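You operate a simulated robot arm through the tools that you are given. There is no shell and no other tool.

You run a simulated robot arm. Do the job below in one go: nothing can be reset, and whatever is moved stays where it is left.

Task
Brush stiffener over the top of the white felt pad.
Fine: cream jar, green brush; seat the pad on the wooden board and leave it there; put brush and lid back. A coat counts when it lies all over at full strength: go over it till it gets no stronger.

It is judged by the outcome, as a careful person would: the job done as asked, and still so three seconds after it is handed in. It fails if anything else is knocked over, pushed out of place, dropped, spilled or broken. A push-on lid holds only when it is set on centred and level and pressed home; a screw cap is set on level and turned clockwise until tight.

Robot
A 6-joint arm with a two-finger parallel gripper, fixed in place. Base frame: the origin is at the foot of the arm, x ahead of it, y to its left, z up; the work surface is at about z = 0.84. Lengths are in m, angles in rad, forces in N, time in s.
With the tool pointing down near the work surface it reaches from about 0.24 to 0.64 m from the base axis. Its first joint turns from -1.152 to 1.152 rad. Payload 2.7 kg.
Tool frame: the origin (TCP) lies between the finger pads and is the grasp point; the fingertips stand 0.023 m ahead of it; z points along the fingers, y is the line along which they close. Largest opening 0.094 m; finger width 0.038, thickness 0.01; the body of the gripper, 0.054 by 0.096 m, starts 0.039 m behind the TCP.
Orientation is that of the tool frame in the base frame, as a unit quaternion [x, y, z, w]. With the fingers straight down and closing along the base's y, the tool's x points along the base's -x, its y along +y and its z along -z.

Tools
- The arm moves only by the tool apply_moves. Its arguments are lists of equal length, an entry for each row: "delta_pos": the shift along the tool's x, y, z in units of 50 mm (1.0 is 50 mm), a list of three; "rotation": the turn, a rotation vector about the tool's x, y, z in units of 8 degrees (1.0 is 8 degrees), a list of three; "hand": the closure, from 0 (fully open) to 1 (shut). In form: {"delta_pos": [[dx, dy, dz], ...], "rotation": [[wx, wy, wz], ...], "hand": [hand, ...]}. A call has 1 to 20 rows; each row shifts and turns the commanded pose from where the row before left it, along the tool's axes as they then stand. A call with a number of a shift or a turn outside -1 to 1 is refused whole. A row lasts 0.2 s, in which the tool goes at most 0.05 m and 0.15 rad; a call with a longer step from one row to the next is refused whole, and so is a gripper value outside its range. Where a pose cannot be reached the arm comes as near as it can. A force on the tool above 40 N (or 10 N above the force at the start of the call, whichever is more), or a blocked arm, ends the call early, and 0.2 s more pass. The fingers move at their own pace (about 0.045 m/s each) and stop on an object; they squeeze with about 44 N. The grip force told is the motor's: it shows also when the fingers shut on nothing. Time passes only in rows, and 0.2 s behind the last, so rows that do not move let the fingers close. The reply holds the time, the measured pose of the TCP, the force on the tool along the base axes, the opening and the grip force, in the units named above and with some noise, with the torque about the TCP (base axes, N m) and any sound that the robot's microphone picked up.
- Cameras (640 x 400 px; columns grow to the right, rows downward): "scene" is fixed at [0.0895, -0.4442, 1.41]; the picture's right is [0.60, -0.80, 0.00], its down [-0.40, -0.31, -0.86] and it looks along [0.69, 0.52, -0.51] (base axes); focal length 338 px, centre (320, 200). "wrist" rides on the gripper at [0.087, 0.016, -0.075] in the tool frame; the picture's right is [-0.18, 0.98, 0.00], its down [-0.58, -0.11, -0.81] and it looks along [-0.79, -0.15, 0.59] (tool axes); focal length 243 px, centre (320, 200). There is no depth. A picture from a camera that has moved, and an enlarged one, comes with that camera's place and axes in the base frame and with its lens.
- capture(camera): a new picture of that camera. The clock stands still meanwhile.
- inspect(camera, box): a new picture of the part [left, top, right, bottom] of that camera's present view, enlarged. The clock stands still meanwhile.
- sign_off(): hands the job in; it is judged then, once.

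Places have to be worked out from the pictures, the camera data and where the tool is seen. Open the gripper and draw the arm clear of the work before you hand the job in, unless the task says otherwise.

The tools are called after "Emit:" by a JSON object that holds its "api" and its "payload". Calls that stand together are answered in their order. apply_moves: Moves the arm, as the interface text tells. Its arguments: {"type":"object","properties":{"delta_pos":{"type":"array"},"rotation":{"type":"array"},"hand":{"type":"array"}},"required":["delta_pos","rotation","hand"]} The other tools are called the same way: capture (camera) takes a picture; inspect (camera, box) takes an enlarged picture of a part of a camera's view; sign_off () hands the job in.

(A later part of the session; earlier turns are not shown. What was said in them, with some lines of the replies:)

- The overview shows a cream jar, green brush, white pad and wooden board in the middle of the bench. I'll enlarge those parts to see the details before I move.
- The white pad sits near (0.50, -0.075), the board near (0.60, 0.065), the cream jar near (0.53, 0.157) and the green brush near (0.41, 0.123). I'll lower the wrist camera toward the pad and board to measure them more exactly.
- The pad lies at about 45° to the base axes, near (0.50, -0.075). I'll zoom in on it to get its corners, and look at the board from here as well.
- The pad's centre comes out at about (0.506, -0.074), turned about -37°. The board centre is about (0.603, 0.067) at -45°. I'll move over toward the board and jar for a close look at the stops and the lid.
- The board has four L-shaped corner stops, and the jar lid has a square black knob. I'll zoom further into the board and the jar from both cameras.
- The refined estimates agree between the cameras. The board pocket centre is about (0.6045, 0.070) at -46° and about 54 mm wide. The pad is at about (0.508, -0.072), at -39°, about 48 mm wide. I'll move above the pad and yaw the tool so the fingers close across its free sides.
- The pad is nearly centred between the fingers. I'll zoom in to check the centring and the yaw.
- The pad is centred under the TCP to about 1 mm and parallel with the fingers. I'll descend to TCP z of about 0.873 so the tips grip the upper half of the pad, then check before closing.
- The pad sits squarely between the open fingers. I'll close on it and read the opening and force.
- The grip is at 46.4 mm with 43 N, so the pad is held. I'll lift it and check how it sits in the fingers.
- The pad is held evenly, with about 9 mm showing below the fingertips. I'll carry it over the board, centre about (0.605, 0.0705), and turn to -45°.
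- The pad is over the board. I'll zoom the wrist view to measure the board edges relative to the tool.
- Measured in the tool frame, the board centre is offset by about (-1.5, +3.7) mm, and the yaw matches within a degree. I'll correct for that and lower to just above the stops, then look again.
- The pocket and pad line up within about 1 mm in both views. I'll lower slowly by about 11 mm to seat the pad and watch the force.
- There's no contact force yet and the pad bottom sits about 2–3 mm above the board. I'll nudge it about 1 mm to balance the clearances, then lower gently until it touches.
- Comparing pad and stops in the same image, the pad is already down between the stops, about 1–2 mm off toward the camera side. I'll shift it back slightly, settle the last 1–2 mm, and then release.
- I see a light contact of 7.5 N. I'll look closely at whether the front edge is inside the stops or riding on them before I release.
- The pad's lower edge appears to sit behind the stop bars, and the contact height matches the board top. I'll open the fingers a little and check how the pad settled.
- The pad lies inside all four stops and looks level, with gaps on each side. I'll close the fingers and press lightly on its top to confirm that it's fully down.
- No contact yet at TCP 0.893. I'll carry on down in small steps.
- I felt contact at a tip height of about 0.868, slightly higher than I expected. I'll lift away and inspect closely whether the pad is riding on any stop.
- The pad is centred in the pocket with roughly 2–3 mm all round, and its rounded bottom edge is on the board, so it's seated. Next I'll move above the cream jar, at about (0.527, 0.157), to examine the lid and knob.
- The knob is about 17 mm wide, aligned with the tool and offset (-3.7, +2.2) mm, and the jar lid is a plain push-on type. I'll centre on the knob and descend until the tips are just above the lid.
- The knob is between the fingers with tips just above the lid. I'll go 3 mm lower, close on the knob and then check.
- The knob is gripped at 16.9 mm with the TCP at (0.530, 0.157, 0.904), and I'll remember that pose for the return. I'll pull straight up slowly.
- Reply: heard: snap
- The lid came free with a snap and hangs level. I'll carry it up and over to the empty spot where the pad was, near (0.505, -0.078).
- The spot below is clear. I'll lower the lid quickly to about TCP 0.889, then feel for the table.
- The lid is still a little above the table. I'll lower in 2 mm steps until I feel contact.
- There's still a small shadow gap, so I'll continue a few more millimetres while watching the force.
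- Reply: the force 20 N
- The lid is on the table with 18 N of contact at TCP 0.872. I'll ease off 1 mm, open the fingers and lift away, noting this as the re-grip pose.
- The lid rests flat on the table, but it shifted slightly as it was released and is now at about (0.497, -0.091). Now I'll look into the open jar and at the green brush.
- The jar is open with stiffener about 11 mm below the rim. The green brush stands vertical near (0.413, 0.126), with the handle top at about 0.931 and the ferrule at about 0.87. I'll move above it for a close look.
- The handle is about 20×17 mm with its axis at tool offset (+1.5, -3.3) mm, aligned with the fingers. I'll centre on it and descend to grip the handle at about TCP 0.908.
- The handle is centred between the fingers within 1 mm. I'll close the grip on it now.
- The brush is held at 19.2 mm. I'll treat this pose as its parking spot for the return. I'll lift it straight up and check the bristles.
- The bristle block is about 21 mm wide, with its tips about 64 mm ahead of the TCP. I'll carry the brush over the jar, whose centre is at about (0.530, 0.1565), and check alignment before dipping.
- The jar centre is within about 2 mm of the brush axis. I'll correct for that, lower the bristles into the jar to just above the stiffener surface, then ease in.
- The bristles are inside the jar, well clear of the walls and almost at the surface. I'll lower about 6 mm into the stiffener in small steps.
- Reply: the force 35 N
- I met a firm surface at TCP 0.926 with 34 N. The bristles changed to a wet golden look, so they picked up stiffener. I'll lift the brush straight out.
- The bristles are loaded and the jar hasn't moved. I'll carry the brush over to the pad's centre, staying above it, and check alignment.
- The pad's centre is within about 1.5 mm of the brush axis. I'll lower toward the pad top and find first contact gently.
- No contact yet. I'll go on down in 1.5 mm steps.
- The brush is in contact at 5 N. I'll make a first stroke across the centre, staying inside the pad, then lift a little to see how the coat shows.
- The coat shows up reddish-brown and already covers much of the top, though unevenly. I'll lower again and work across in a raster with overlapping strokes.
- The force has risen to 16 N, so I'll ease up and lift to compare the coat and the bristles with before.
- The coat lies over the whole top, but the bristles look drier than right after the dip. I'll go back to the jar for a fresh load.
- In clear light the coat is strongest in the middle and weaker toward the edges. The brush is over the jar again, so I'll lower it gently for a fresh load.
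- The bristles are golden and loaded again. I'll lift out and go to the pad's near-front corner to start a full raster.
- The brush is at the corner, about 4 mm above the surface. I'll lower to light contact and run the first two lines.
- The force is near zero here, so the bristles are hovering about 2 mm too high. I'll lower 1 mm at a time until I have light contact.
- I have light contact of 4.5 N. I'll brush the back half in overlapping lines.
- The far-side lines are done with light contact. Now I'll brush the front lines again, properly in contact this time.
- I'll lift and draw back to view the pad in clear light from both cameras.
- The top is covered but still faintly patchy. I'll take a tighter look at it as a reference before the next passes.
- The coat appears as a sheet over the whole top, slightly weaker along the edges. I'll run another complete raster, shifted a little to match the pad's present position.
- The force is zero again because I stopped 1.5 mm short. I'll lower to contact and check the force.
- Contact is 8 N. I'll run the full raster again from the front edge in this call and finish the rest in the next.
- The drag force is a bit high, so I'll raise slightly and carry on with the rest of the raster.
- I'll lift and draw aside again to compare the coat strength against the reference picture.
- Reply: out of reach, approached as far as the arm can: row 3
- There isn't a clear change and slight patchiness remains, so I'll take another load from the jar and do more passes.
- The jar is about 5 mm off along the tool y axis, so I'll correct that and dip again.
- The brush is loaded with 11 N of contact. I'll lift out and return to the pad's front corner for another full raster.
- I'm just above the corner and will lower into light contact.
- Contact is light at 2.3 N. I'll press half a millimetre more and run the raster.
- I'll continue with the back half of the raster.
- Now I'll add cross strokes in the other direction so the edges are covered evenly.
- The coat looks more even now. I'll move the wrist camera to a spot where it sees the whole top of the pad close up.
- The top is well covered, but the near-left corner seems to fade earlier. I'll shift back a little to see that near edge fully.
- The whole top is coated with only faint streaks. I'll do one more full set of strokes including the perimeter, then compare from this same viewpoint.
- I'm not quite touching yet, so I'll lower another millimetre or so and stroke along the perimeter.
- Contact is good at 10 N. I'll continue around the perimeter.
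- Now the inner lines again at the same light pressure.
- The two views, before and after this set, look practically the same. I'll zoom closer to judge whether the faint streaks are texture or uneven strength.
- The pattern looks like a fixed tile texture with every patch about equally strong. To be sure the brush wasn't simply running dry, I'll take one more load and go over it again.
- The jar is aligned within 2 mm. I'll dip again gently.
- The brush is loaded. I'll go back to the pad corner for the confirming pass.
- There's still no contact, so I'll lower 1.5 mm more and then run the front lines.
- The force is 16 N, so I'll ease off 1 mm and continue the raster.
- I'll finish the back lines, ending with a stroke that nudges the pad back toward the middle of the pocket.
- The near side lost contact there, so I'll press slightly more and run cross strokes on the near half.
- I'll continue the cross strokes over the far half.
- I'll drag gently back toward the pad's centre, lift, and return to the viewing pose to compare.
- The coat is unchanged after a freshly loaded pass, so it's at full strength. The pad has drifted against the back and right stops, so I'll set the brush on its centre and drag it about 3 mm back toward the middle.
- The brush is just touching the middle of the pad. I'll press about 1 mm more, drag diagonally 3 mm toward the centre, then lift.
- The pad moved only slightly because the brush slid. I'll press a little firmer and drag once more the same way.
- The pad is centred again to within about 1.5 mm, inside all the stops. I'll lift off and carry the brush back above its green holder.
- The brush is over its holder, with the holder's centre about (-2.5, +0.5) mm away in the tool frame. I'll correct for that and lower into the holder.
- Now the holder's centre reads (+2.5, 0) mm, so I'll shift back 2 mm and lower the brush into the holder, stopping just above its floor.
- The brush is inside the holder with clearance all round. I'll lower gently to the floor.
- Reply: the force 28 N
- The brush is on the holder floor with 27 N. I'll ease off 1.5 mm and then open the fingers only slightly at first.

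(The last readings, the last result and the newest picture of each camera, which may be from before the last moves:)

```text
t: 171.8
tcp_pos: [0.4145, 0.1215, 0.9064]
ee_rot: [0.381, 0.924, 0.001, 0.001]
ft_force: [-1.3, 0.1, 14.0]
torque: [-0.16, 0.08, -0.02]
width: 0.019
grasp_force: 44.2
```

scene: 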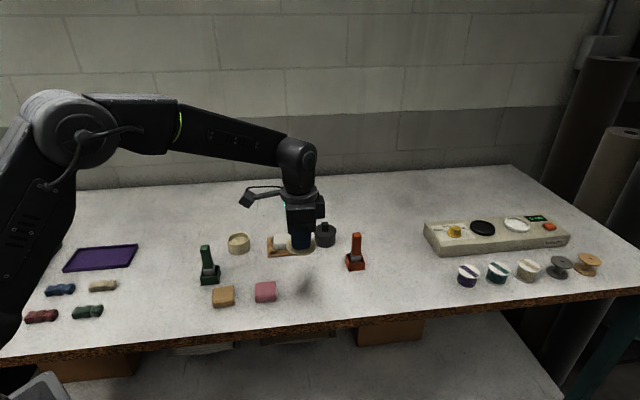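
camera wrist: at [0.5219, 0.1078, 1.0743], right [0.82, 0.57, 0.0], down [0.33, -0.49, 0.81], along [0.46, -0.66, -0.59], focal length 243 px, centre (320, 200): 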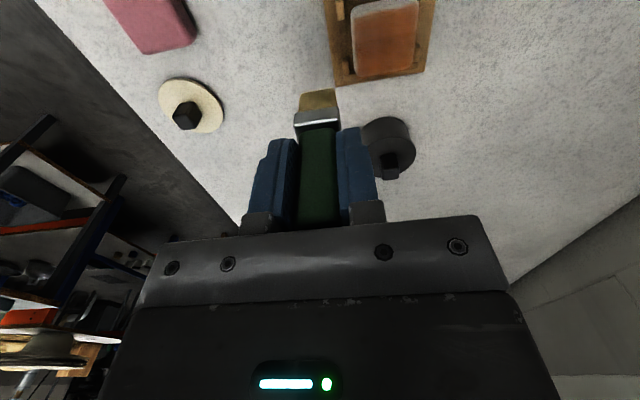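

Emit:
{"api": "apply_moves", "payload": {"delta_pos": [[0, 0, -0.025], [0, 0, 0], [0, 0, 0], [0, 0, 0], [0, 0, 0]], "rotation": [[0, 0, 0], [0, 0, 0], [0, 0, 0], [0, 0, 0], [0, 0, 0]], "hand": [1, 1, 0.78, 0.72, 0.66]}}

Emit:
{"api": "inspect", "payload": {"camera": "wrist", "box": [220, 30, 420, 230]}}

Emit:
{"api": "inspect", "payload": {"camera": "scene", "box": [190, 235, 250, 290]}}

```text
t: 173.0
tcp_pos: [0.4123, 0.1224, 0.9072]
ee_rot: [0.382, 0.924, 0.001, 0.001]
ft_force: [-0.2, -0.2, 0.4]
torque: [0.01, -0.02, 0.01]
width: 0.032
grasp_force: 0.1
```

```text
2.00 times, centred on (320, 130) of wrist
camera zoom: at [0.3616, 0.1961, 0.9839], right [0.82, 0.57, 0.0], down [0.33, -0.49, 0.81], along [0.46, -0.66, -0.59], focal length 485 px, centre (320, 340)
```

zoom: 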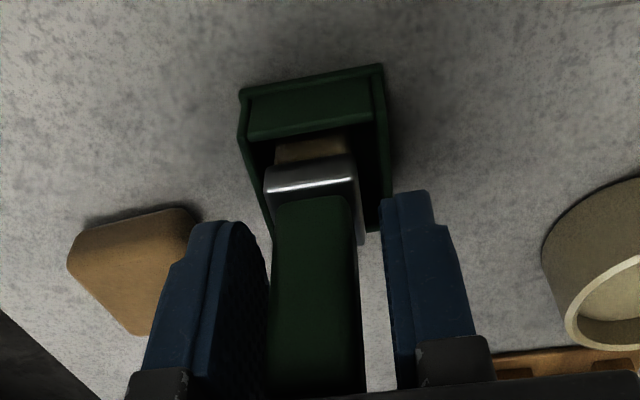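

```text
7.27 times, centred on (220, 262) of scene
camera zoom: at [0.0895, -0.4442, 1.41], right [0.6, -0.8, 0.0], down [-0.4, -0.31, -0.86], along [0.69, 0.52, -0.51], focal length 2460 px, centre (1047, -254)
```

zoom: 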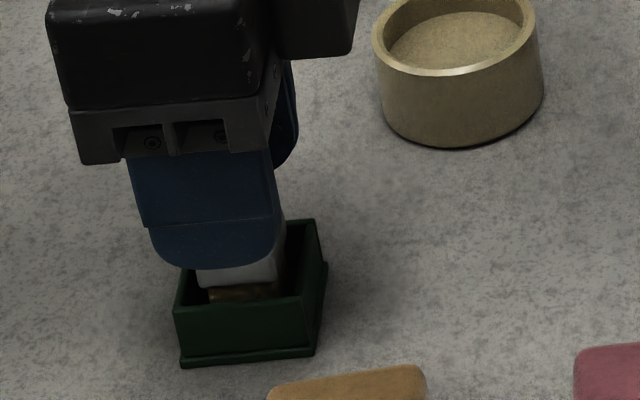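

The brush stands upright in its holder. I'll open wider and raise straight up clear of the handle.

Emit:
{"api": "apply_moves", "payload": {"delta_pos": [[0, 0, 0], [0, 0, 0], [0, 0, 0], [0, 0, -0.3], [0, 0, -0.6], [0, 0, -0.6], [0, 0, -0.6], [0, 0, -0.2], [0, 0, 0]], "rotation": [[0, 0, 0], [0, 0, 0], [0, 0, 0], [0, 0, 0], [0, 0, 0], [0, 0, 0], [0, 0, 0], [0, 0, 0], [0, 0, 0]], "hand": [0.55, 0.45, 0.35, 0.3, 0.3, 0.3, 0.3, 0.3, 0.3]}}

Emit:
{"api": "inspect", "payload": {"camera": "scene", "box": [190, 235, 250, 290]}}

Emit:
{"api": "capture", "payload": {"camera": "wrist"}}

```text
t: 175.0
tcp_pos: [0.4117, 0.1216, 1.0247]
ee_rot: [0.382, 0.924, 0.001, 0.001]
ft_force: [-0.7, 0.2, -0.4]
torque: [-0.02, 0.01, 0.02]
width: 0.0659
grasp_force: 0.1
```

```text
7.27 times, centred on (220, 262) of scene
camera zoom: at [0.0895, -0.4442, 1.41], right [0.6, -0.8, 0.0], down [-0.4, -0.31, -0.86], along [0.69, 0.52, -0.51], focal length 2460 px, centre (1047, -254)
```

zoom: 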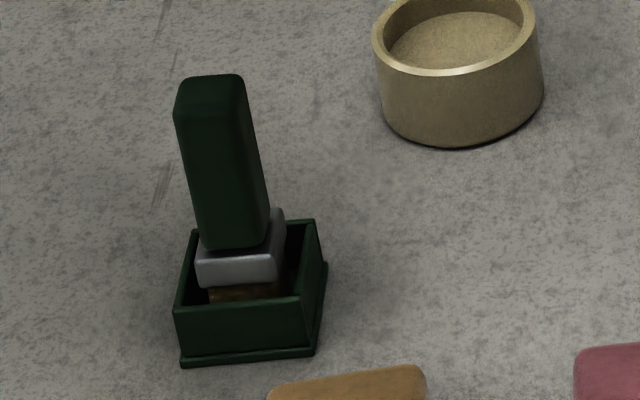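

```text
taken
camera wrist: at [0.3603, 0.1955, 1.1002], right [0.82, 0.57, 0.0], down [0.33, -0.49, 0.81], along [0.46, -0.66, -0.59], focal length 243 px, centre (320, 200)
```

wrist: 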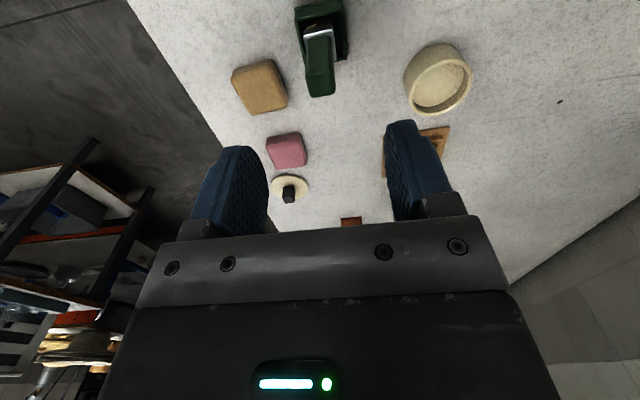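

The brush stands upright in its holder and the holder hasn't moved. Next is the lid, so I'll move above it near (0.497, -0.091).

Emit:
{"api": "apply_moves", "payload": {"delta_pos": [[-0.602, -0.257, 0], [-0.602, -0.257, 0], [-0.602, -0.257, 0], [-0.602, -0.257, 0], [-0.602, -0.257, 0], [-0.602, -0.257, 0], [-0.602, -0.257, 0], [0, 0, 0.5], [0, 0, 0]], "rotation": [[0, 0, 0], [0, 0, 0], [0, 0, 0], [0, 0, 0], [0, 0, 0], [0, 0, 0], [0, 0, 0], [0, 0, 0], [0, 0, 0]], "hand": [0.3, 0.3, 0.3, 0.3, 0.3, 0.3, 0.3, 0.3, 0.3]}}

Emit:
{"api": "inspect", "payload": {"camera": "wrist", "box": [240, 0, 400, 100]}}

Emit:
{"api": "inspect", "payload": {"camera": "scene", "box": [180, 200, 340, 310]}}

```text
t: 177.0
tcp_pos: [0.4973, -0.0898, 0.9997]
ee_rot: [0.382, 0.924, 0.001, 0.001]
ft_force: [0.0, -0.3, -0.1]
torque: [0.01, 0.0, 0.01]
width: 0.0658
grasp_force: 0.2
```

```text
4.00 times, centred on (320, 50) of wrist
camera zoom: at [0.4456, -0.0166, 1.0758], right [0.82, 0.57, 0.0], down [0.33, -0.49, 0.81], along [0.46, -0.66, -0.59], focal length 970 px, centre (320, 800)
```

zoom: 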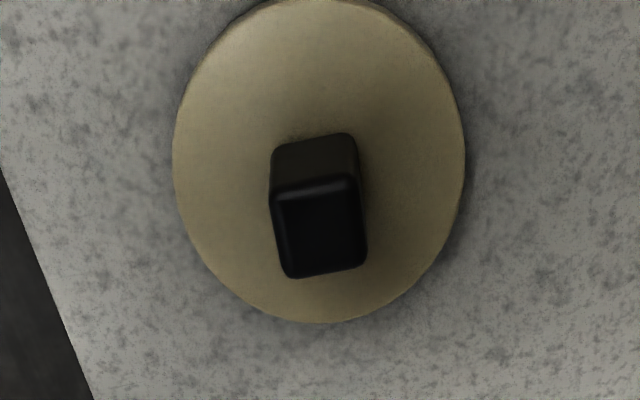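

```text
3.64 times, centred on (260, 255) of scene
camera zoom: at [0.0895, -0.4442, 1.41], right [0.6, -0.8, 0.0], down [-0.4, -0.31, -0.86], along [0.69, 0.52, -0.51], focal length 1230 px, centre (538, 0)
```

zoom: 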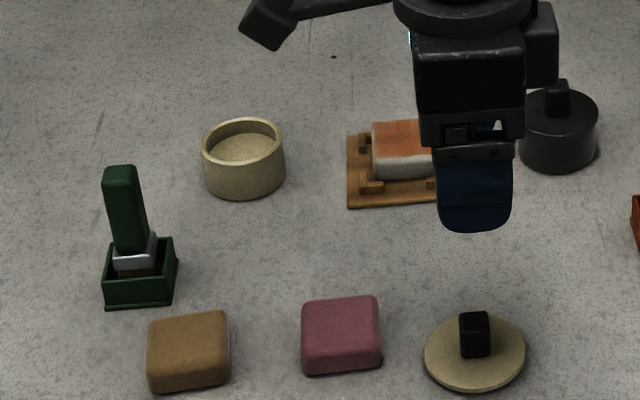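

The knob is nearly centred under the TCP and aligned. I'll descend to the noted grip height.

Emit:
{"api": "apply_moves", "payload": {"delta_pos": [[0, 0, 0.5], [0, 0, 0.6], [0, 0, 0.6], [0, 0, 0.5], [0, 0, 0.2], [0, 0, 0.1], [0, 0, 0]], "rotation": [[0, 0, 0], [0, 0, 0], [0, 0, 0], [0, 0, 0], [0, 0, 0], [0, 0, 0], [0, 0, 0]], "hand": [0.35, 0.4, 0.4, 0.4, 0.4, 0.4, 0.4]}}

Emit:
{"api": "inspect", "payload": {"camera": "wrist", "box": [220, 60, 420, 220]}}

Emit:
{"api": "inspect", "payload": {"camera": "scene", "box": [260, 250, 340, 310]}}

```text
t: 178.6
tcp_pos: [0.4982, -0.0899, 0.874]
ee_rot: [0.382, 0.924, 0.002, 0.0]
ft_force: [-0.7, 0.8, -0.6]
torque: [0.0, -0.01, 0.03]
width: 0.0562
grasp_force: 0.0
```

```text
2.50 times, centred on (320, 140) of wrist
camera zoom: at [0.4468, -0.0162, 0.9498], right [0.82, 0.57, 0.0], down [0.33, -0.49, 0.81], along [0.46, -0.66, -0.59], focal length 606 px, centre (320, 350)
```

zoom: 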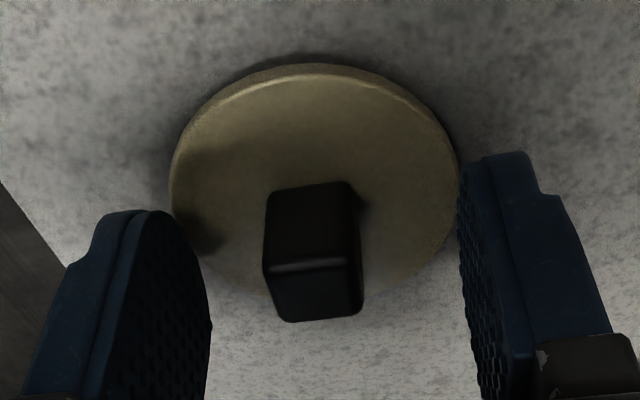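

```text
6.67 times, centred on (300, 280) of scene
camera zoom: at [0.0895, -0.4442, 1.41], right [0.6, -0.8, 0.0], down [-0.4, -0.31, -0.86], along [0.69, 0.52, -0.51], focal length 2255 px, centre (453, -333)
```

zoom: 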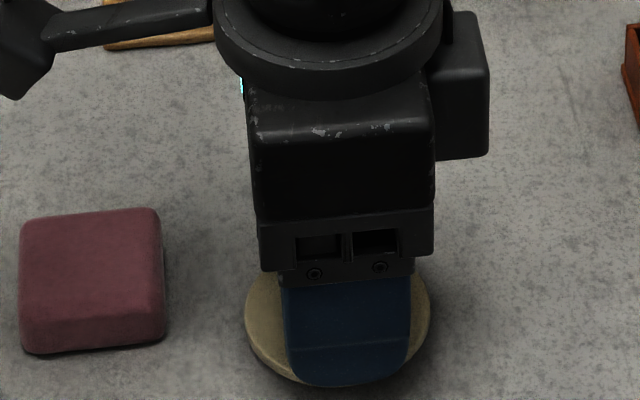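

The knob sits between the fingers just as it did at the jar. I'll close on it.

Emit:
{"api": "apply_moves", "payload": {"delta_pos": [[0, -0.02, 0], [0, 0, 0], [0, 0, 0], [0, 0, 0], [0, 0, 0], [0, 0, 0]], "rotation": [[0, 0, 0], [0, 0, 0], [0, 0, 0], [0, 0, 0], [0, 0, 0], [0, 0, 0]], "hand": [0.4, 0.7, 1, 1, 1, 1]}}

Emit:
{"api": "inspect", "payload": {"camera": "wrist", "box": [220, 60, 420, 220]}}

```text
t: 180.0
tcp_pos: [0.497, -0.0909, 0.8752]
ee_rot: [0.382, 0.924, 0.002, 0.001]
ft_force: [-0.1, -0.3, 0.6]
torque: [-0.08, 0.04, -0.03]
width: 0.0171
grasp_force: 44.0
```

```text
2.50 times, centred on (320, 140) of wrist
camera zoom: at [0.4461, -0.0172, 0.9501], right [0.82, 0.57, 0.0], down [0.33, -0.49, 0.81], along [0.46, -0.66, -0.59], focal length 606 px, centre (320, 350)
```

zoom: 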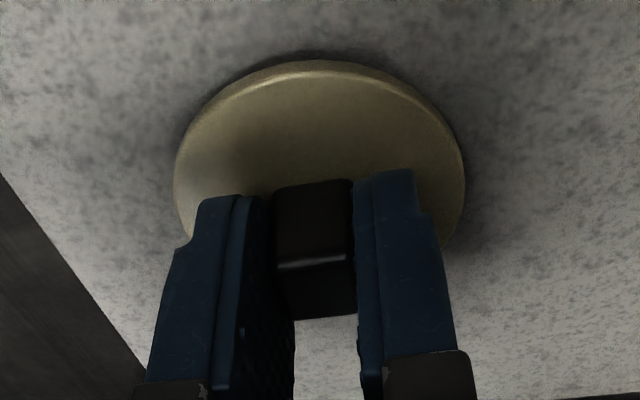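

The lid is gripped at 17.1 mm. I'll lift it straight up and carry it back over the jar.

Emit:
{"api": "apply_moves", "payload": {"delta_pos": [[0, 0, -0.2], [0, 0, -0.7], [0, 0, -0.8], [0, 0, -0.8], [0.428, 0.5686, 0], [0.428, 0.5686, 0], [0.428, 0.5686, 0], [0.428, 0.5686, 0], [0.428, 0.5686, 0], [0.428, 0.5686, 0], [0.428, 0.5686, 0], [0, 0, 0]], "rotation": [[0, 0, 0], [0, 0, 0], [0, 0, 0], [0, 0, 0], [0, 0, 0], [0, 0, 0], [0, 0, 0], [0, 0, 0], [0, 0, 0], [0, 0, 0], [0, 0, 0], [0, 0, 0]], "hand": [1, 1, 1, 1, 1, 1, 1, 1, 1, 1, 1, 1]}}

Emit:
{"api": "inspect", "payload": {"camera": "wrist", "box": [220, 0, 420, 200]}}

Emit:
{"api": "inspect", "payload": {"camera": "scene", "box": [200, 190, 290, 262]}}

```text
t: 182.6
tcp_pos: [0.5319, 0.1562, 0.9974]
ee_rot: [0.382, 0.924, 0.002, 0.0]
ft_force: [0.4, -0.3, -0.8]
torque: [0.01, 0.01, 0.03]
width: 0.017
grasp_force: 43.9
```

```text
2.00 times, centred on (320, 100) of wrist
camera zoom: at [0.481, 0.2293, 1.0729], right [0.82, 0.57, 0.0], down [0.33, -0.49, 0.81], along [0.46, -0.66, -0.59], focal length 485 px, centre (320, 400)
```

zoom: 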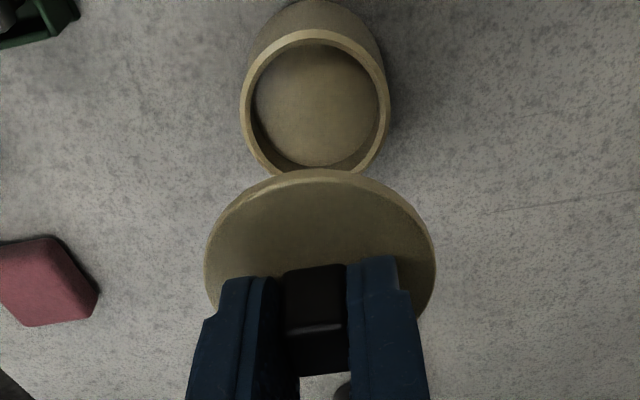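

```text
5.56 times, centred on (245, 226) of scene
camera zoom: at [0.0896, -0.4442, 1.41], right [0.6, -0.8, 0.0], down [-0.4, -0.31, -0.86], along [0.69, 0.52, -0.51], focal length 1879 px, centre (737, 56)
```

zoom: 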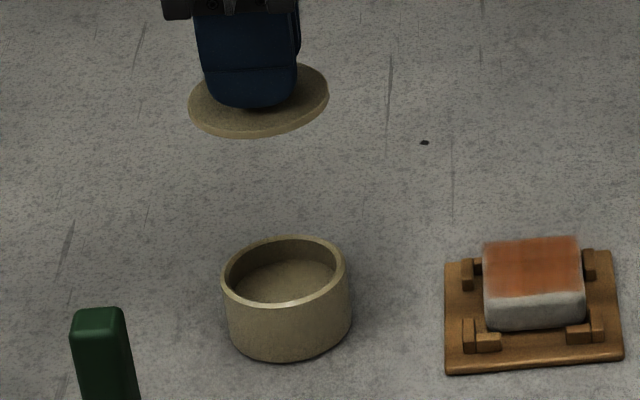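

The lid hangs level over the jar, aligned within about 2 mm. I'll lower it to a few millimetres above the rim to check the centring more finely.

Emit:
{"api": "apply_moves", "payload": {"delta_pos": [[0.02, 0.01, 0.4], [0, 0, 0.6], [0, 0, 0.5], [0, 0, 0.13], [0, 0, 0]], "rotation": [[0, 0, 0], [0, 0, 0], [0, 0, 0], [0, 0, 0], [0, 0, 0]], "hand": [1, 1, 1, 1, 1]}}

Emit:
{"api": "inspect", "payload": {"camera": "wrist", "box": [240, 40, 400, 160]}}

Emit:
{"api": "inspect", "payload": {"camera": "scene", "box": [215, 215, 265, 262]}}

```text
t: 183.8
tcp_pos: [0.5328, 0.1552, 0.9182]
ee_rot: [0.381, 0.924, 0.001, 0.001]
ft_force: [0.1, 0.1, -1.2]
torque: [-0.03, 0.02, -0.01]
width: 0.0168
grasp_force: 43.5
```

```text
3.33 times, centred on (320, 100) of wrist
camera zoom: at [0.4811, 0.229, 0.9932], right [0.82, 0.57, 0.0], down [0.33, -0.49, 0.81], along [0.46, -0.66, -0.59], focal length 809 px, centre (320, 533)
```

zoom: 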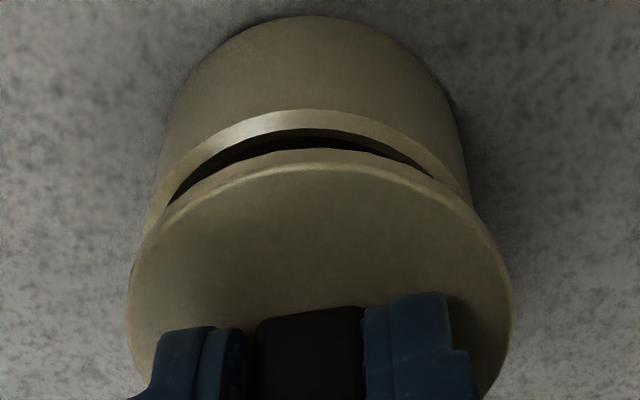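

```text
8.51 times, centred on (240, 238) of scene
camera zoom: at [0.0895, -0.4442, 1.41], right [0.6, -0.8, 0.0], down [-0.4, -0.31, -0.86], along [0.69, 0.52, -0.51], focal length 2879 px, centre (1001, -128)
```

zoom: 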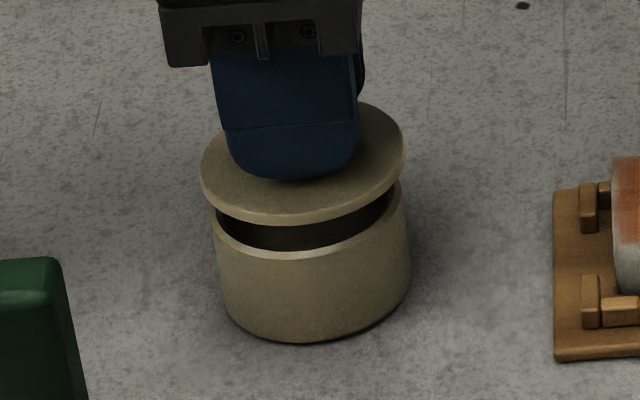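

Side to side the lid is centred. In depth the jar looks about 1 mm toward the front, so I'll correct and lower to just above the rim.

Emit:
{"api": "apply_moves", "payload": {"delta_pos": [[0.008, -0.026, 0], [0, 0, 0.08], [0, 0, 0.06], [0, 0, 0]], "rotation": [[0, 0, 0], [0, 0, 0], [0, 0, 0], [0, 0, 0]], "hand": [1, 1, 1, 1]}}

Emit:
{"api": "inspect", "payload": {"camera": "wrist", "box": [240, 40, 400, 160]}}

Emit:
{"api": "inspect", "payload": {"camera": "scene", "box": [222, 225, 260, 260]}}

```text
t: 184.8
tcp_pos: [0.5307, 0.1568, 0.9112]
ee_rot: [0.382, 0.924, 0.001, 0.0]
ft_force: [0.0, 0.0, -0.2]
torque: [-0.01, -0.02, 0.02]
width: 0.0168
grasp_force: 44.1
```

```text
3.33 times, centred on (320, 100) of wrist
camera zoom: at [0.4789, 0.2301, 0.9867], right [0.82, 0.57, 0.0], down [0.33, -0.49, 0.81], along [0.46, -0.66, -0.59], focal length 809 px, centre (320, 533)
```

zoom: 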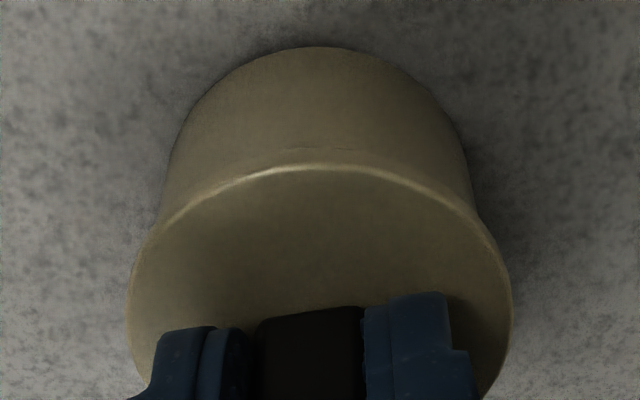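

```text
11.43 times, centred on (241, 242) of scene
camera zoom: at [0.0895, -0.4442, 1.41], right [0.6, -0.8, 0.0], down [-0.4, -0.31, -0.86], along [0.69, 0.52, -0.51], focal length 3866 px, centre (1223, -286)
```

zoom: 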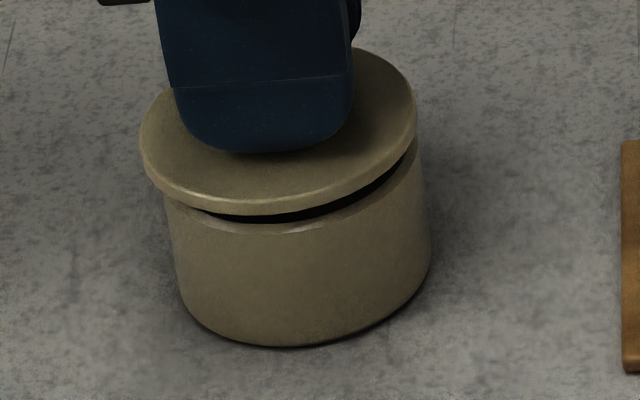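

In this closer view the lid sits about 2–2.5 mm too far toward the left, and the gap is wider on the right. I'll shift it and look again before lowering.

Emit:
{"api": "apply_moves", "payload": {"delta_pos": [[-0.042, 0, 0], [0, 0, 0], [0, 0, 0]], "rotation": [[0, 0, 0], [0, 0, 0], [0, 0, 0]], "hand": [1, 1, 1]}}

Emit:
{"api": "inspect", "payload": {"camera": "scene", "box": [222, 225, 260, 260]}}

Emit:
{"api": "inspect", "payload": {"camera": "wrist", "box": [240, 40, 400, 160]}}

```text
t: 185.6
tcp_pos: [0.5335, 0.155, 0.9118]
ee_rot: [0.381, 0.925, 0.001, 0.001]
ft_force: [-0.9, 0.4, 0.1]
torque: [0.01, -0.03, 0.0]
width: 0.0171
grasp_force: 44.6
```

```text
11.43 times, centred on (241, 242) of scene
camera zoom: at [0.0895, -0.4442, 1.41], right [0.6, -0.8, 0.0], down [-0.4, -0.31, -0.86], along [0.69, 0.52, -0.51], focal length 3866 px, centre (1223, -286)
```

zoom: 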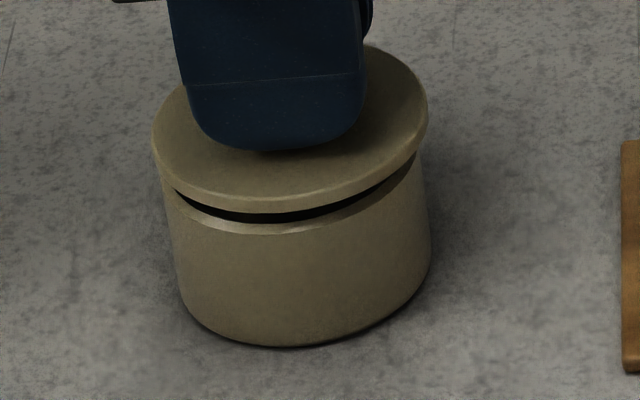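

```text
3.33 times, centred on (320, 100) of wrist
camera zoom: at [0.481, 0.2285, 0.9868], right [0.82, 0.57, 0.0], down [0.33, -0.49, 0.81], along [0.46, -0.66, -0.59], focal length 809 px, centre (320, 533)
```

zoom: 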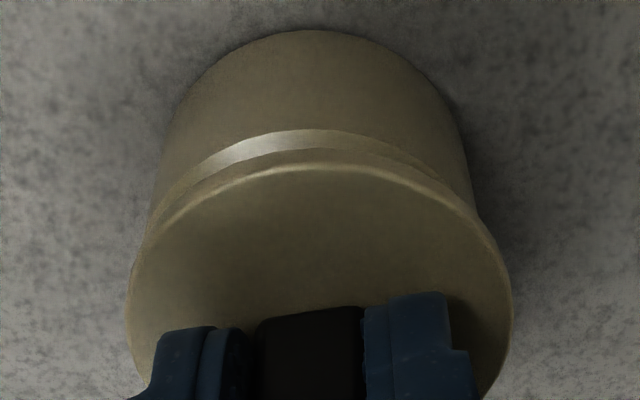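

Now the lid looks centred in the scene view. I'll zoom further on the gap to confirm it's even on both sides.

Emit:
{"api": "inspect", "payload": {"camera": "scene", "box": [230, 236, 254, 251]}}

Emit:
{"api": "inspect", "payload": {"camera": "wrist", "box": [270, 70, 370, 130]}}

```text
16.00 times, centred on (242, 244) of scene
camera zoom: at [0.0895, -0.4442, 1.41], right [0.6, -0.8, 0.0], down [-0.4, -0.31, -0.86], along [0.69, 0.52, -0.51], focal length 5412 px, centre (1568, -496)
```

zoom: 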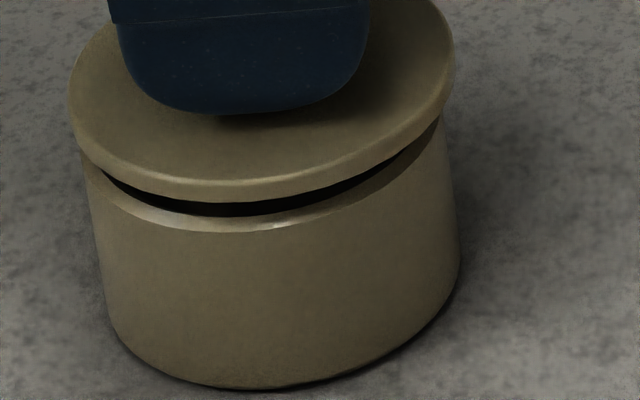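

```text
6.40 times, centred on (320, 100) of wrist
camera zoom: at [0.481, 0.2285, 0.9868], right [0.82, 0.57, 0.0], down [0.33, -0.49, 0.81], along [0.46, -0.66, -0.59], focal length 1553 px, centre (320, 840)
```

zoom: 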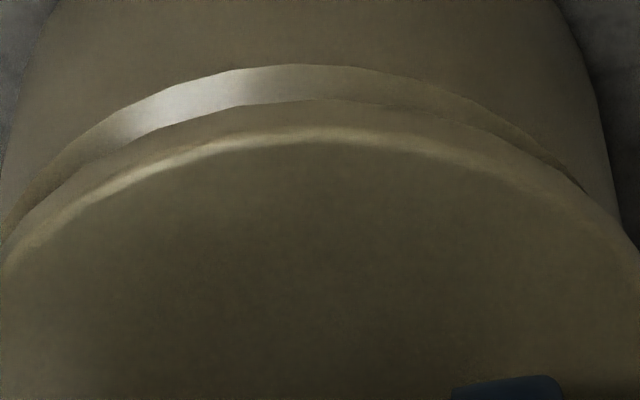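

From both views the lid is about 1.3 mm too far right and about 0.8 mm too far back. I'll make that small correction and re-check.

Emit:
{"api": "apply_moves", "payload": {"delta_pos": [[0.022, -0.014, 0], [0, 0, 0], [0, 0, 0]], "rotation": [[0, 0, 0], [0, 0, 0], [0, 0, 0]], "hand": [1, 1, 1]}}

Emit:
{"api": "inspect", "payload": {"camera": "scene", "box": [230, 236, 254, 251]}}

Emit:
{"api": "inspect", "payload": {"camera": "wrist", "box": [270, 70, 370, 130]}}

```text
t: 186.4
tcp_pos: [0.5313, 0.1551, 0.9119]
ee_rot: [0.382, 0.924, 0.002, 0.001]
ft_force: [-0.5, 0.3, -0.6]
torque: [0.0, -0.01, 0.02]
width: 0.0165
grasp_force: 43.8
```

```text
16.00 times, centred on (242, 244) of scene
camera zoom: at [0.0895, -0.4442, 1.41], right [0.6, -0.8, 0.0], down [-0.4, -0.31, -0.86], along [0.69, 0.52, -0.51], focal length 5412 px, centre (1568, -496)
```

zoom: 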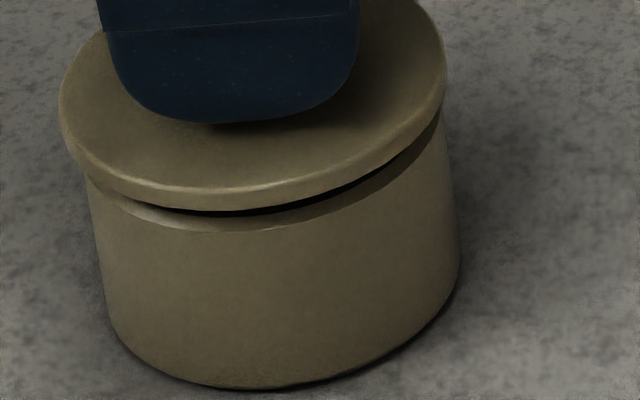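

```text
6.40 times, centred on (320, 100) of wrist
camera zoom: at [0.4793, 0.2289, 0.986], right [0.82, 0.57, 0.0], down [0.33, -0.49, 0.81], along [0.46, -0.66, -0.59], focal length 1553 px, centre (320, 840)
```

zoom: 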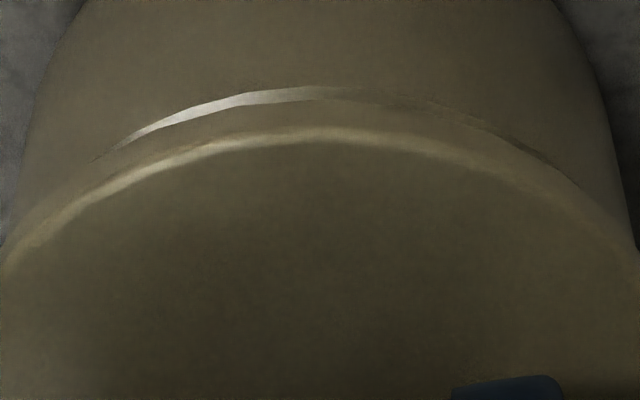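

The lid is now centred within about 0.7 mm by both views. I'll lower it slowly onto the rim and watch the force.

Emit:
{"api": "apply_moves", "payload": {"delta_pos": [[0, 0, 0.04], [0, 0, 0.03], [0, 0, 0.02], [0, 0, 0]], "rotation": [[0, 0, 0], [0, 0, 0], [0, 0, 0], [0, 0, 0]], "hand": [1, 1, 1, 1]}}

Emit:
{"api": "inspect", "payload": {"camera": "scene", "box": [230, 236, 254, 251]}}

Emit:
{"api": "inspect", "payload": {"camera": "wrist", "box": [270, 70, 370, 130]}}

```text
t: 187.4
tcp_pos: [0.53, 0.1552, 0.9074]
ee_rot: [0.382, 0.924, 0.002, 0.001]
ft_force: [0.1, -0.2, -0.7]
torque: [-0.03, -0.03, 0.0]
width: 0.0169
grasp_force: 44.5
```

```text
16.00 times, centred on (242, 244) of scene
camera zoom: at [0.0895, -0.4442, 1.41], right [0.6, -0.8, 0.0], down [-0.4, -0.31, -0.86], along [0.69, 0.52, -0.51], focal length 5412 px, centre (1568, -496)
```

zoom: 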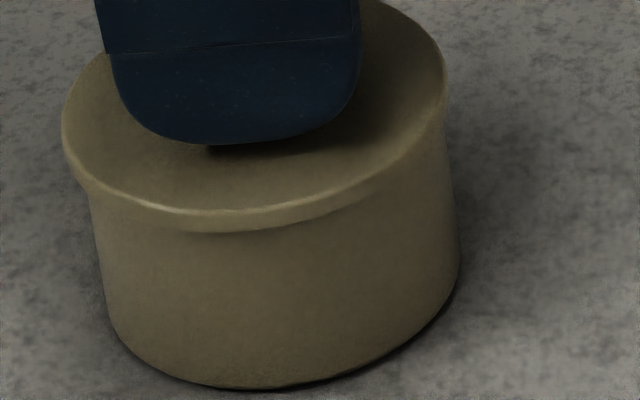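

```text
6.40 times, centred on (320, 100) of wrist
camera zoom: at [0.4792, 0.2289, 0.9818], right [0.82, 0.57, 0.0], down [0.33, -0.49, 0.81], along [0.46, -0.66, -0.59], focal length 1553 px, centre (320, 840)
```

zoom: 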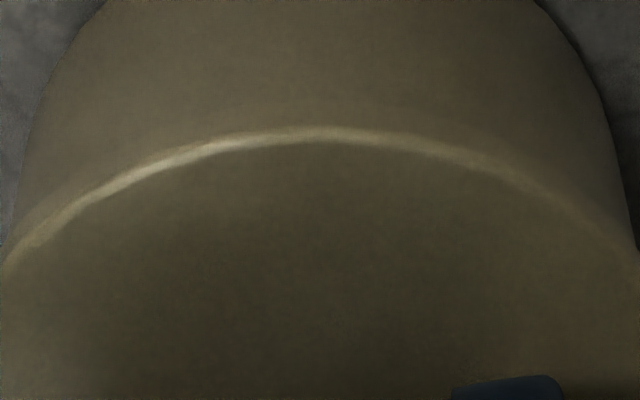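

The lid's outline now coincides with its original seated picture to within about 0.5 mm. I'll press down in small steps until it snaps home.

Emit:
{"api": "apply_moves", "payload": {"delta_pos": [[-0.006, 0, 0.02], [0, 0, 0.02], [0, 0, 0.02], [0, 0, 0]], "rotation": [[0, 0, 0], [0, 0, 0], [0, 0, 0], [0, 0, 0]], "hand": [1, 1, 1, 1]}}

```text
t: 188.4
tcp_pos: [0.5316, 0.1557, 0.9042]
ee_rot: [0.381, 0.925, 0.003, 0.003]
ft_force: [-8.6, -3.1, 24.9]
torque: [-0.01, 0.39, -0.01]
width: 0.0167
grasp_force: 43.5
heard: snap
```

I heard the snap, with 25 N at TCP 0.904, the same height as the original seat. I'll ease off the load and look at the lid before releasing.

Emit:
{"api": "apply_moves", "payload": {"delta_pos": [[0, 0, -0.02], [0, 0, -0.02], [0, 0, 0]], "rotation": [[0, 0, 0], [0, 0, 0], [0, 0, 0]], "hand": [1, 1, 1]}}

Emit:
{"api": "inspect", "payload": {"camera": "scene", "box": [220, 222, 268, 260]}}

Emit:
{"api": "inspect", "payload": {"camera": "scene", "box": [230, 236, 254, 251]}}

```text
t: 189.2
tcp_pos: [0.531, 0.1553, 0.905]
ee_rot: [0.382, 0.924, 0.002, 0.002]
ft_force: [5.3, 2.4, 9.2]
torque: [-0.03, -0.19, 0.05]
width: 0.0171
grasp_force: 44.1
```

```text
10.53 times, centred on (244, 241) of scene
camera zoom: at [0.0895, -0.4441, 1.41], right [0.6, -0.8, 0.0], down [-0.4, -0.31, -0.86], along [0.69, 0.52, -0.51], focal length 3560 px, centre (1120, -232)
```

zoom: 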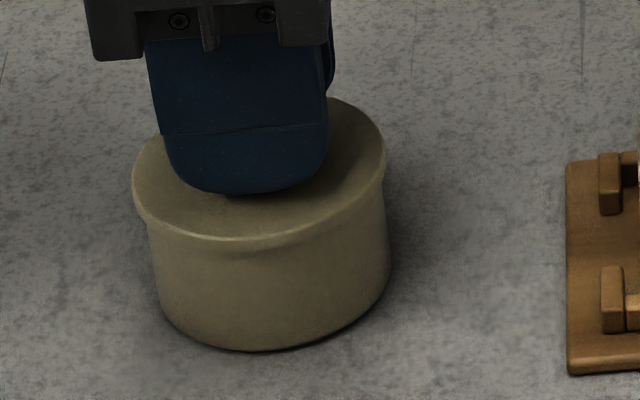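

```text
16.00 times, centred on (242, 244) of scene
camera zoom: at [0.0895, -0.4441, 1.41], right [0.6, -0.8, 0.0], down [-0.4, -0.31, -0.86], along [0.69, 0.52, -0.51], focal length 5412 px, centre (1568, -496)
```

zoom: 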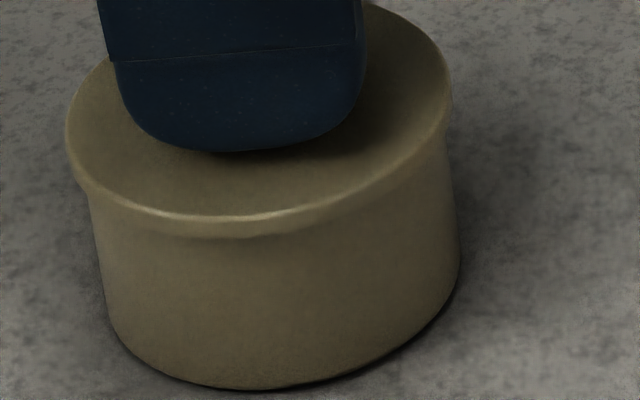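

The lid looks exactly as it did at the start: level and centred. I'll open the fingers slowly and lift away.

Emit:
{"api": "apply_moves", "payload": {"delta_pos": [[0, 0, -0.015], [0, 0, 0], [0, 0, 0], [0, 0, 0], [0, 0, 0], [0, 0, 0], [0, 0, -0.3], [0, 0, -0.7], [0, 0, -0.8], [0, 0, -0.8], [0, 0, 0]], "rotation": [[0, 0, 0], [0, 0, 0], [0, 0, 0], [0, 0, 0], [0, 0, 0], [0, 0, 0], [0, 0, 0], [0, 0, 0], [0, 0, 0], [0, 0, 0], [0, 0, 0]], "hand": [1, 0.8, 0.72, 0.6, 0.45, 0.35, 0.3, 0.3, 0.3, 0.3, 0.3]}}

Emit:
{"api": "inspect", "payload": {"camera": "scene", "box": [220, 222, 268, 260]}}

Emit:
{"api": "inspect", "payload": {"camera": "wrist", "box": [240, 0, 400, 100]}}

```text
t: 191.6
tcp_pos: [0.5322, 0.1567, 1.0375]
ee_rot: [0.382, 0.924, 0.001, 0.0]
ft_force: [-0.1, -0.2, 0.2]
torque: [0.01, -0.01, 0.02]
width: 0.0658
grasp_force: 0.1
```

```text
10.53 times, centred on (244, 241) of scene
camera zoom: at [0.0895, -0.4442, 1.41], right [0.6, -0.8, 0.0], down [-0.4, -0.31, -0.86], along [0.69, 0.52, -0.51], focal length 3560 px, centre (1120, -232)
```

zoom: 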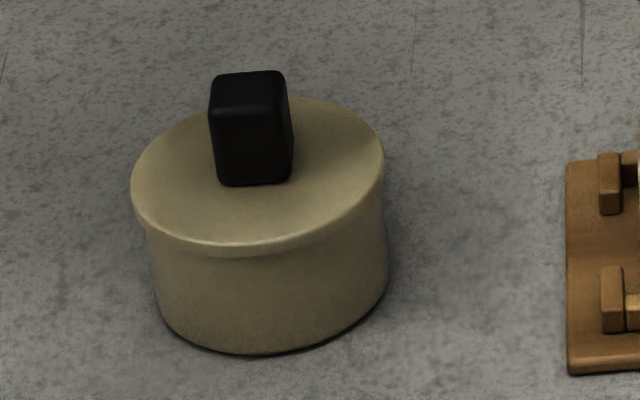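

```text
4.00 times, centred on (320, 50) of wrist
camera zoom: at [0.4796, 0.2294, 1.1125], right [0.82, 0.57, 0.0], down [0.33, -0.49, 0.81], along [0.46, -0.66, -0.59], focal length 970 px, centre (320, 800)
```

zoom: 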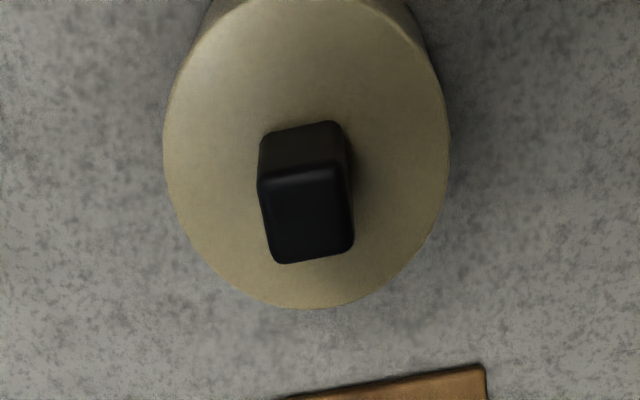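

The lid stayed on, but the outlines shifted a few pixels on release. I'll compare lid and body closely to make sure it's still centred and level.

Emit:
{"api": "inspect", "payload": {"camera": "scene", "box": [230, 236, 254, 251]}}

Emit:
{"api": "inspect", "payload": {"camera": "scene", "box": [222, 225, 260, 260]}}

Emit:
{"api": "inspect", "payload": {"camera": "wrist", "box": [260, 0, 380, 90]}}

```text
16.00 times, centred on (242, 244) of scene
camera zoom: at [0.0895, -0.4442, 1.41], right [0.6, -0.8, 0.0], down [-0.4, -0.31, -0.86], along [0.69, 0.52, -0.51], focal length 5412 px, centre (1568, -496)
```

zoom: 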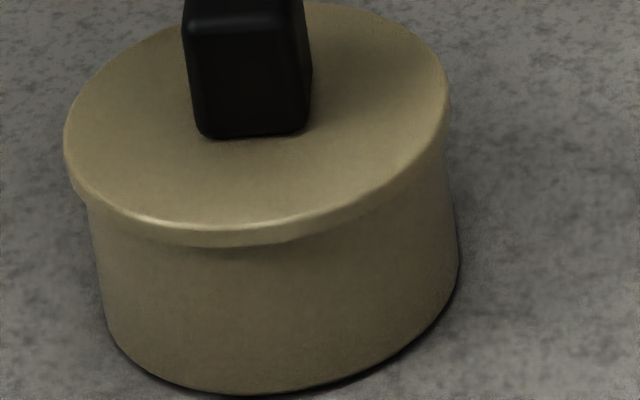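

```text
11.43 times, centred on (241, 242) of scene
camera zoom: at [0.0895, -0.4442, 1.41], right [0.6, -0.8, 0.0], down [-0.4, -0.31, -0.86], along [0.69, 0.52, -0.51], focal length 3866 px, centre (1223, -286)
```

zoom: 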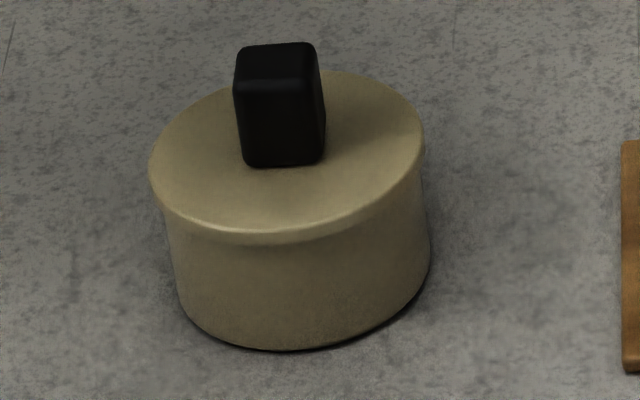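

```text
4.44 times, centred on (320, 45) of wrist
camera zoom: at [0.4796, 0.2294, 1.1125], right [0.82, 0.57, 0.0], down [0.33, -0.49, 0.81], along [0.46, -0.66, -0.59], focal length 1078 px, centre (320, 889)
```

zoom: 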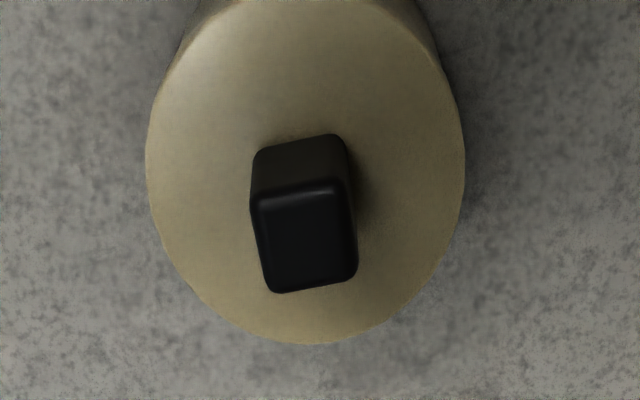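

The jar and lid moved together by barely a millimetre, and no second snap was heard, so the lid is still home. I'll open the gripper fully, retreat up and clear, then check everything.

Emit:
{"api": "apply_moves", "payload": {"delta_pos": [[0, 0, -0.8], [0, 0, -0.8], [0, 0, -0.8], [0, 0, -0.8], [0, 0, -0.8], [-0.203, -0.73, 0], [-0.203, -0.73, 0], [-0.203, -0.73, 0], [-0.203, -0.73, 0], [-0.203, -0.73, 0], [-0.203, -0.73, 0], [0, 0, 0]], "rotation": [[0, 0, 0], [0, 0, 0], [0, 0, 0], [0, 0, 0], [0, 0, 0], [0, 0, 0], [0, 0, 0], [0, 0, 0], [0, 0, 0], [0, 0, 0], [0, 0, 0], [0, 0, 0]], "hand": [0.2, 0.1, 0, 0, 0, 0, 0, 0, 0, 0, 0, 0]}}

Emit:
{"api": "capture", "payload": {"camera": "scene"}}

Emit:
{"api": "inspect", "payload": {"camera": "scene", "box": [180, 210, 400, 320]}}

Emit:
{"api": "inspect", "payload": {"camera": "scene", "box": [260, 225, 308, 260]}}

Emit:
{"api": "inspect", "payload": {"camera": "scene", "box": [272, 229, 300, 247]}}

```text
t: 194.2
tcp_pos: [0.4057, -0.051, 1.2265]
ee_rot: [0.382, 0.924, 0.002, 0.0]
ft_force: [-0.1, -0.2, -0.6]
torque: [0.02, 0.0, 0.0]
width: 0.094
grasp_force: 0.0
out of reach, approached as far as the arm can: row 5
```

```text
taken
```

scene: 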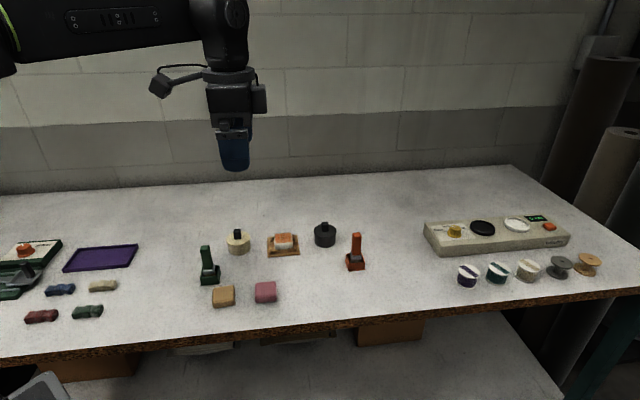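

```text
2.91 times, centred on (290, 265) of scene
camera zoom: at [0.0895, -0.4442, 1.41], right [0.6, -0.8, 0.0], down [-0.4, -0.31, -0.86], along [0.69, 0.52, -0.51], focal length 984 px, centre (407, 11)
```

zoom: 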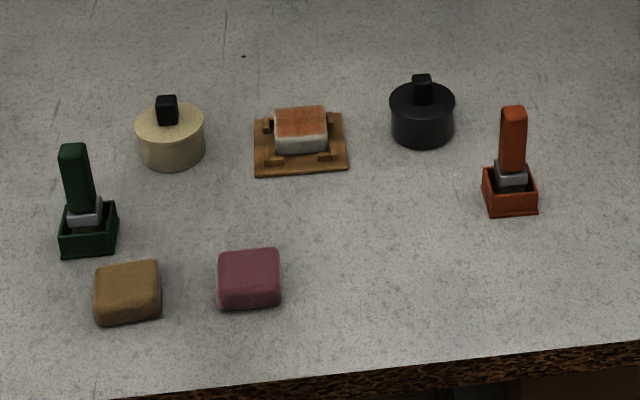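

```text
11.43 times, centred on (284, 242) of scene
camera zoom: at [0.0895, -0.4442, 1.41], right [0.6, -0.8, 0.0], down [-0.4, -0.31, -0.86], along [0.69, 0.52, -0.51], focal length 3866 px, centre (731, -286)
```

zoom: 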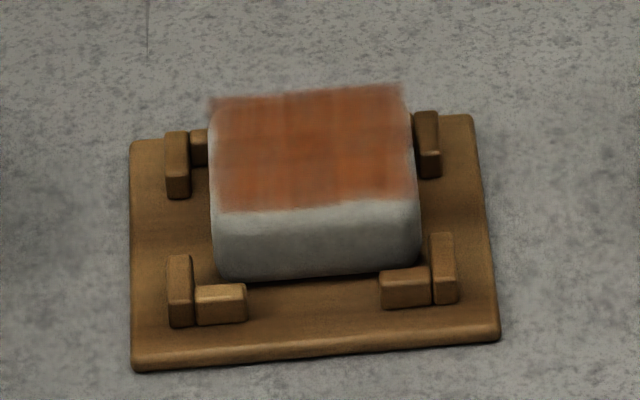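

```text
16.00 times, centred on (286, 238) of scene
camera zoom: at [0.0895, -0.4442, 1.41], right [0.6, -0.8, 0.0], down [-0.4, -0.31, -0.86], along [0.69, 0.52, -0.51], focal length 5412 px, centre (864, -408)
```

zoom: 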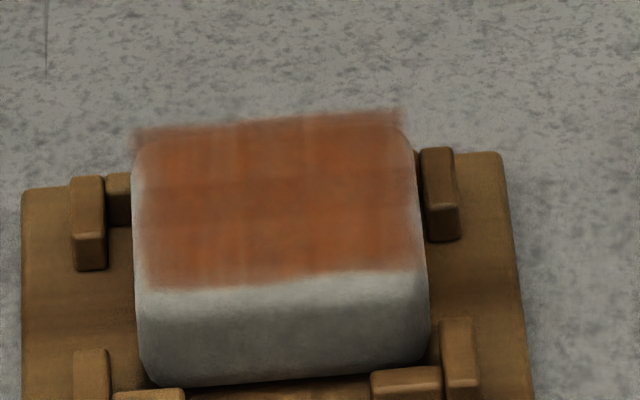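

Everything is back in place: the cream jar is closed, the green brush stands in its holder, and the other items haven't moved. The pad is seated on the board with an even coat, and the gripper is open and clear, so I'm handing the job in.

Emit:
{"api": "sign_off", "payload": {}}

```text
The job is handed in.
```

I brushed the top of the white felt pad with stiffener from the cream jar, using the green brush, and handed the job in.

- **Coat:** I loaded the brush four times and went over the whole top in both directions. The last pass with a freshly loaded brush made no visible difference, so I took the coat as full strength. Some faint streaks remain, which look like texture rather than thin spots.
- **Pad:** It sits flat on the wooden board inside the four stops, about 1–3 mm off centre.
- **Lid:** It is back on the cream jar, level and centred. I heard it snap home when I pressed it. The jar moved forward by about 1–2 mm when I let go of the lid.
- **Brush:** It stands upright in its green holder, and the holder did not move.

Nothing was knocked over or spilled, and the other items stayed where they were. The gripper is open and the arm is clear of the work.
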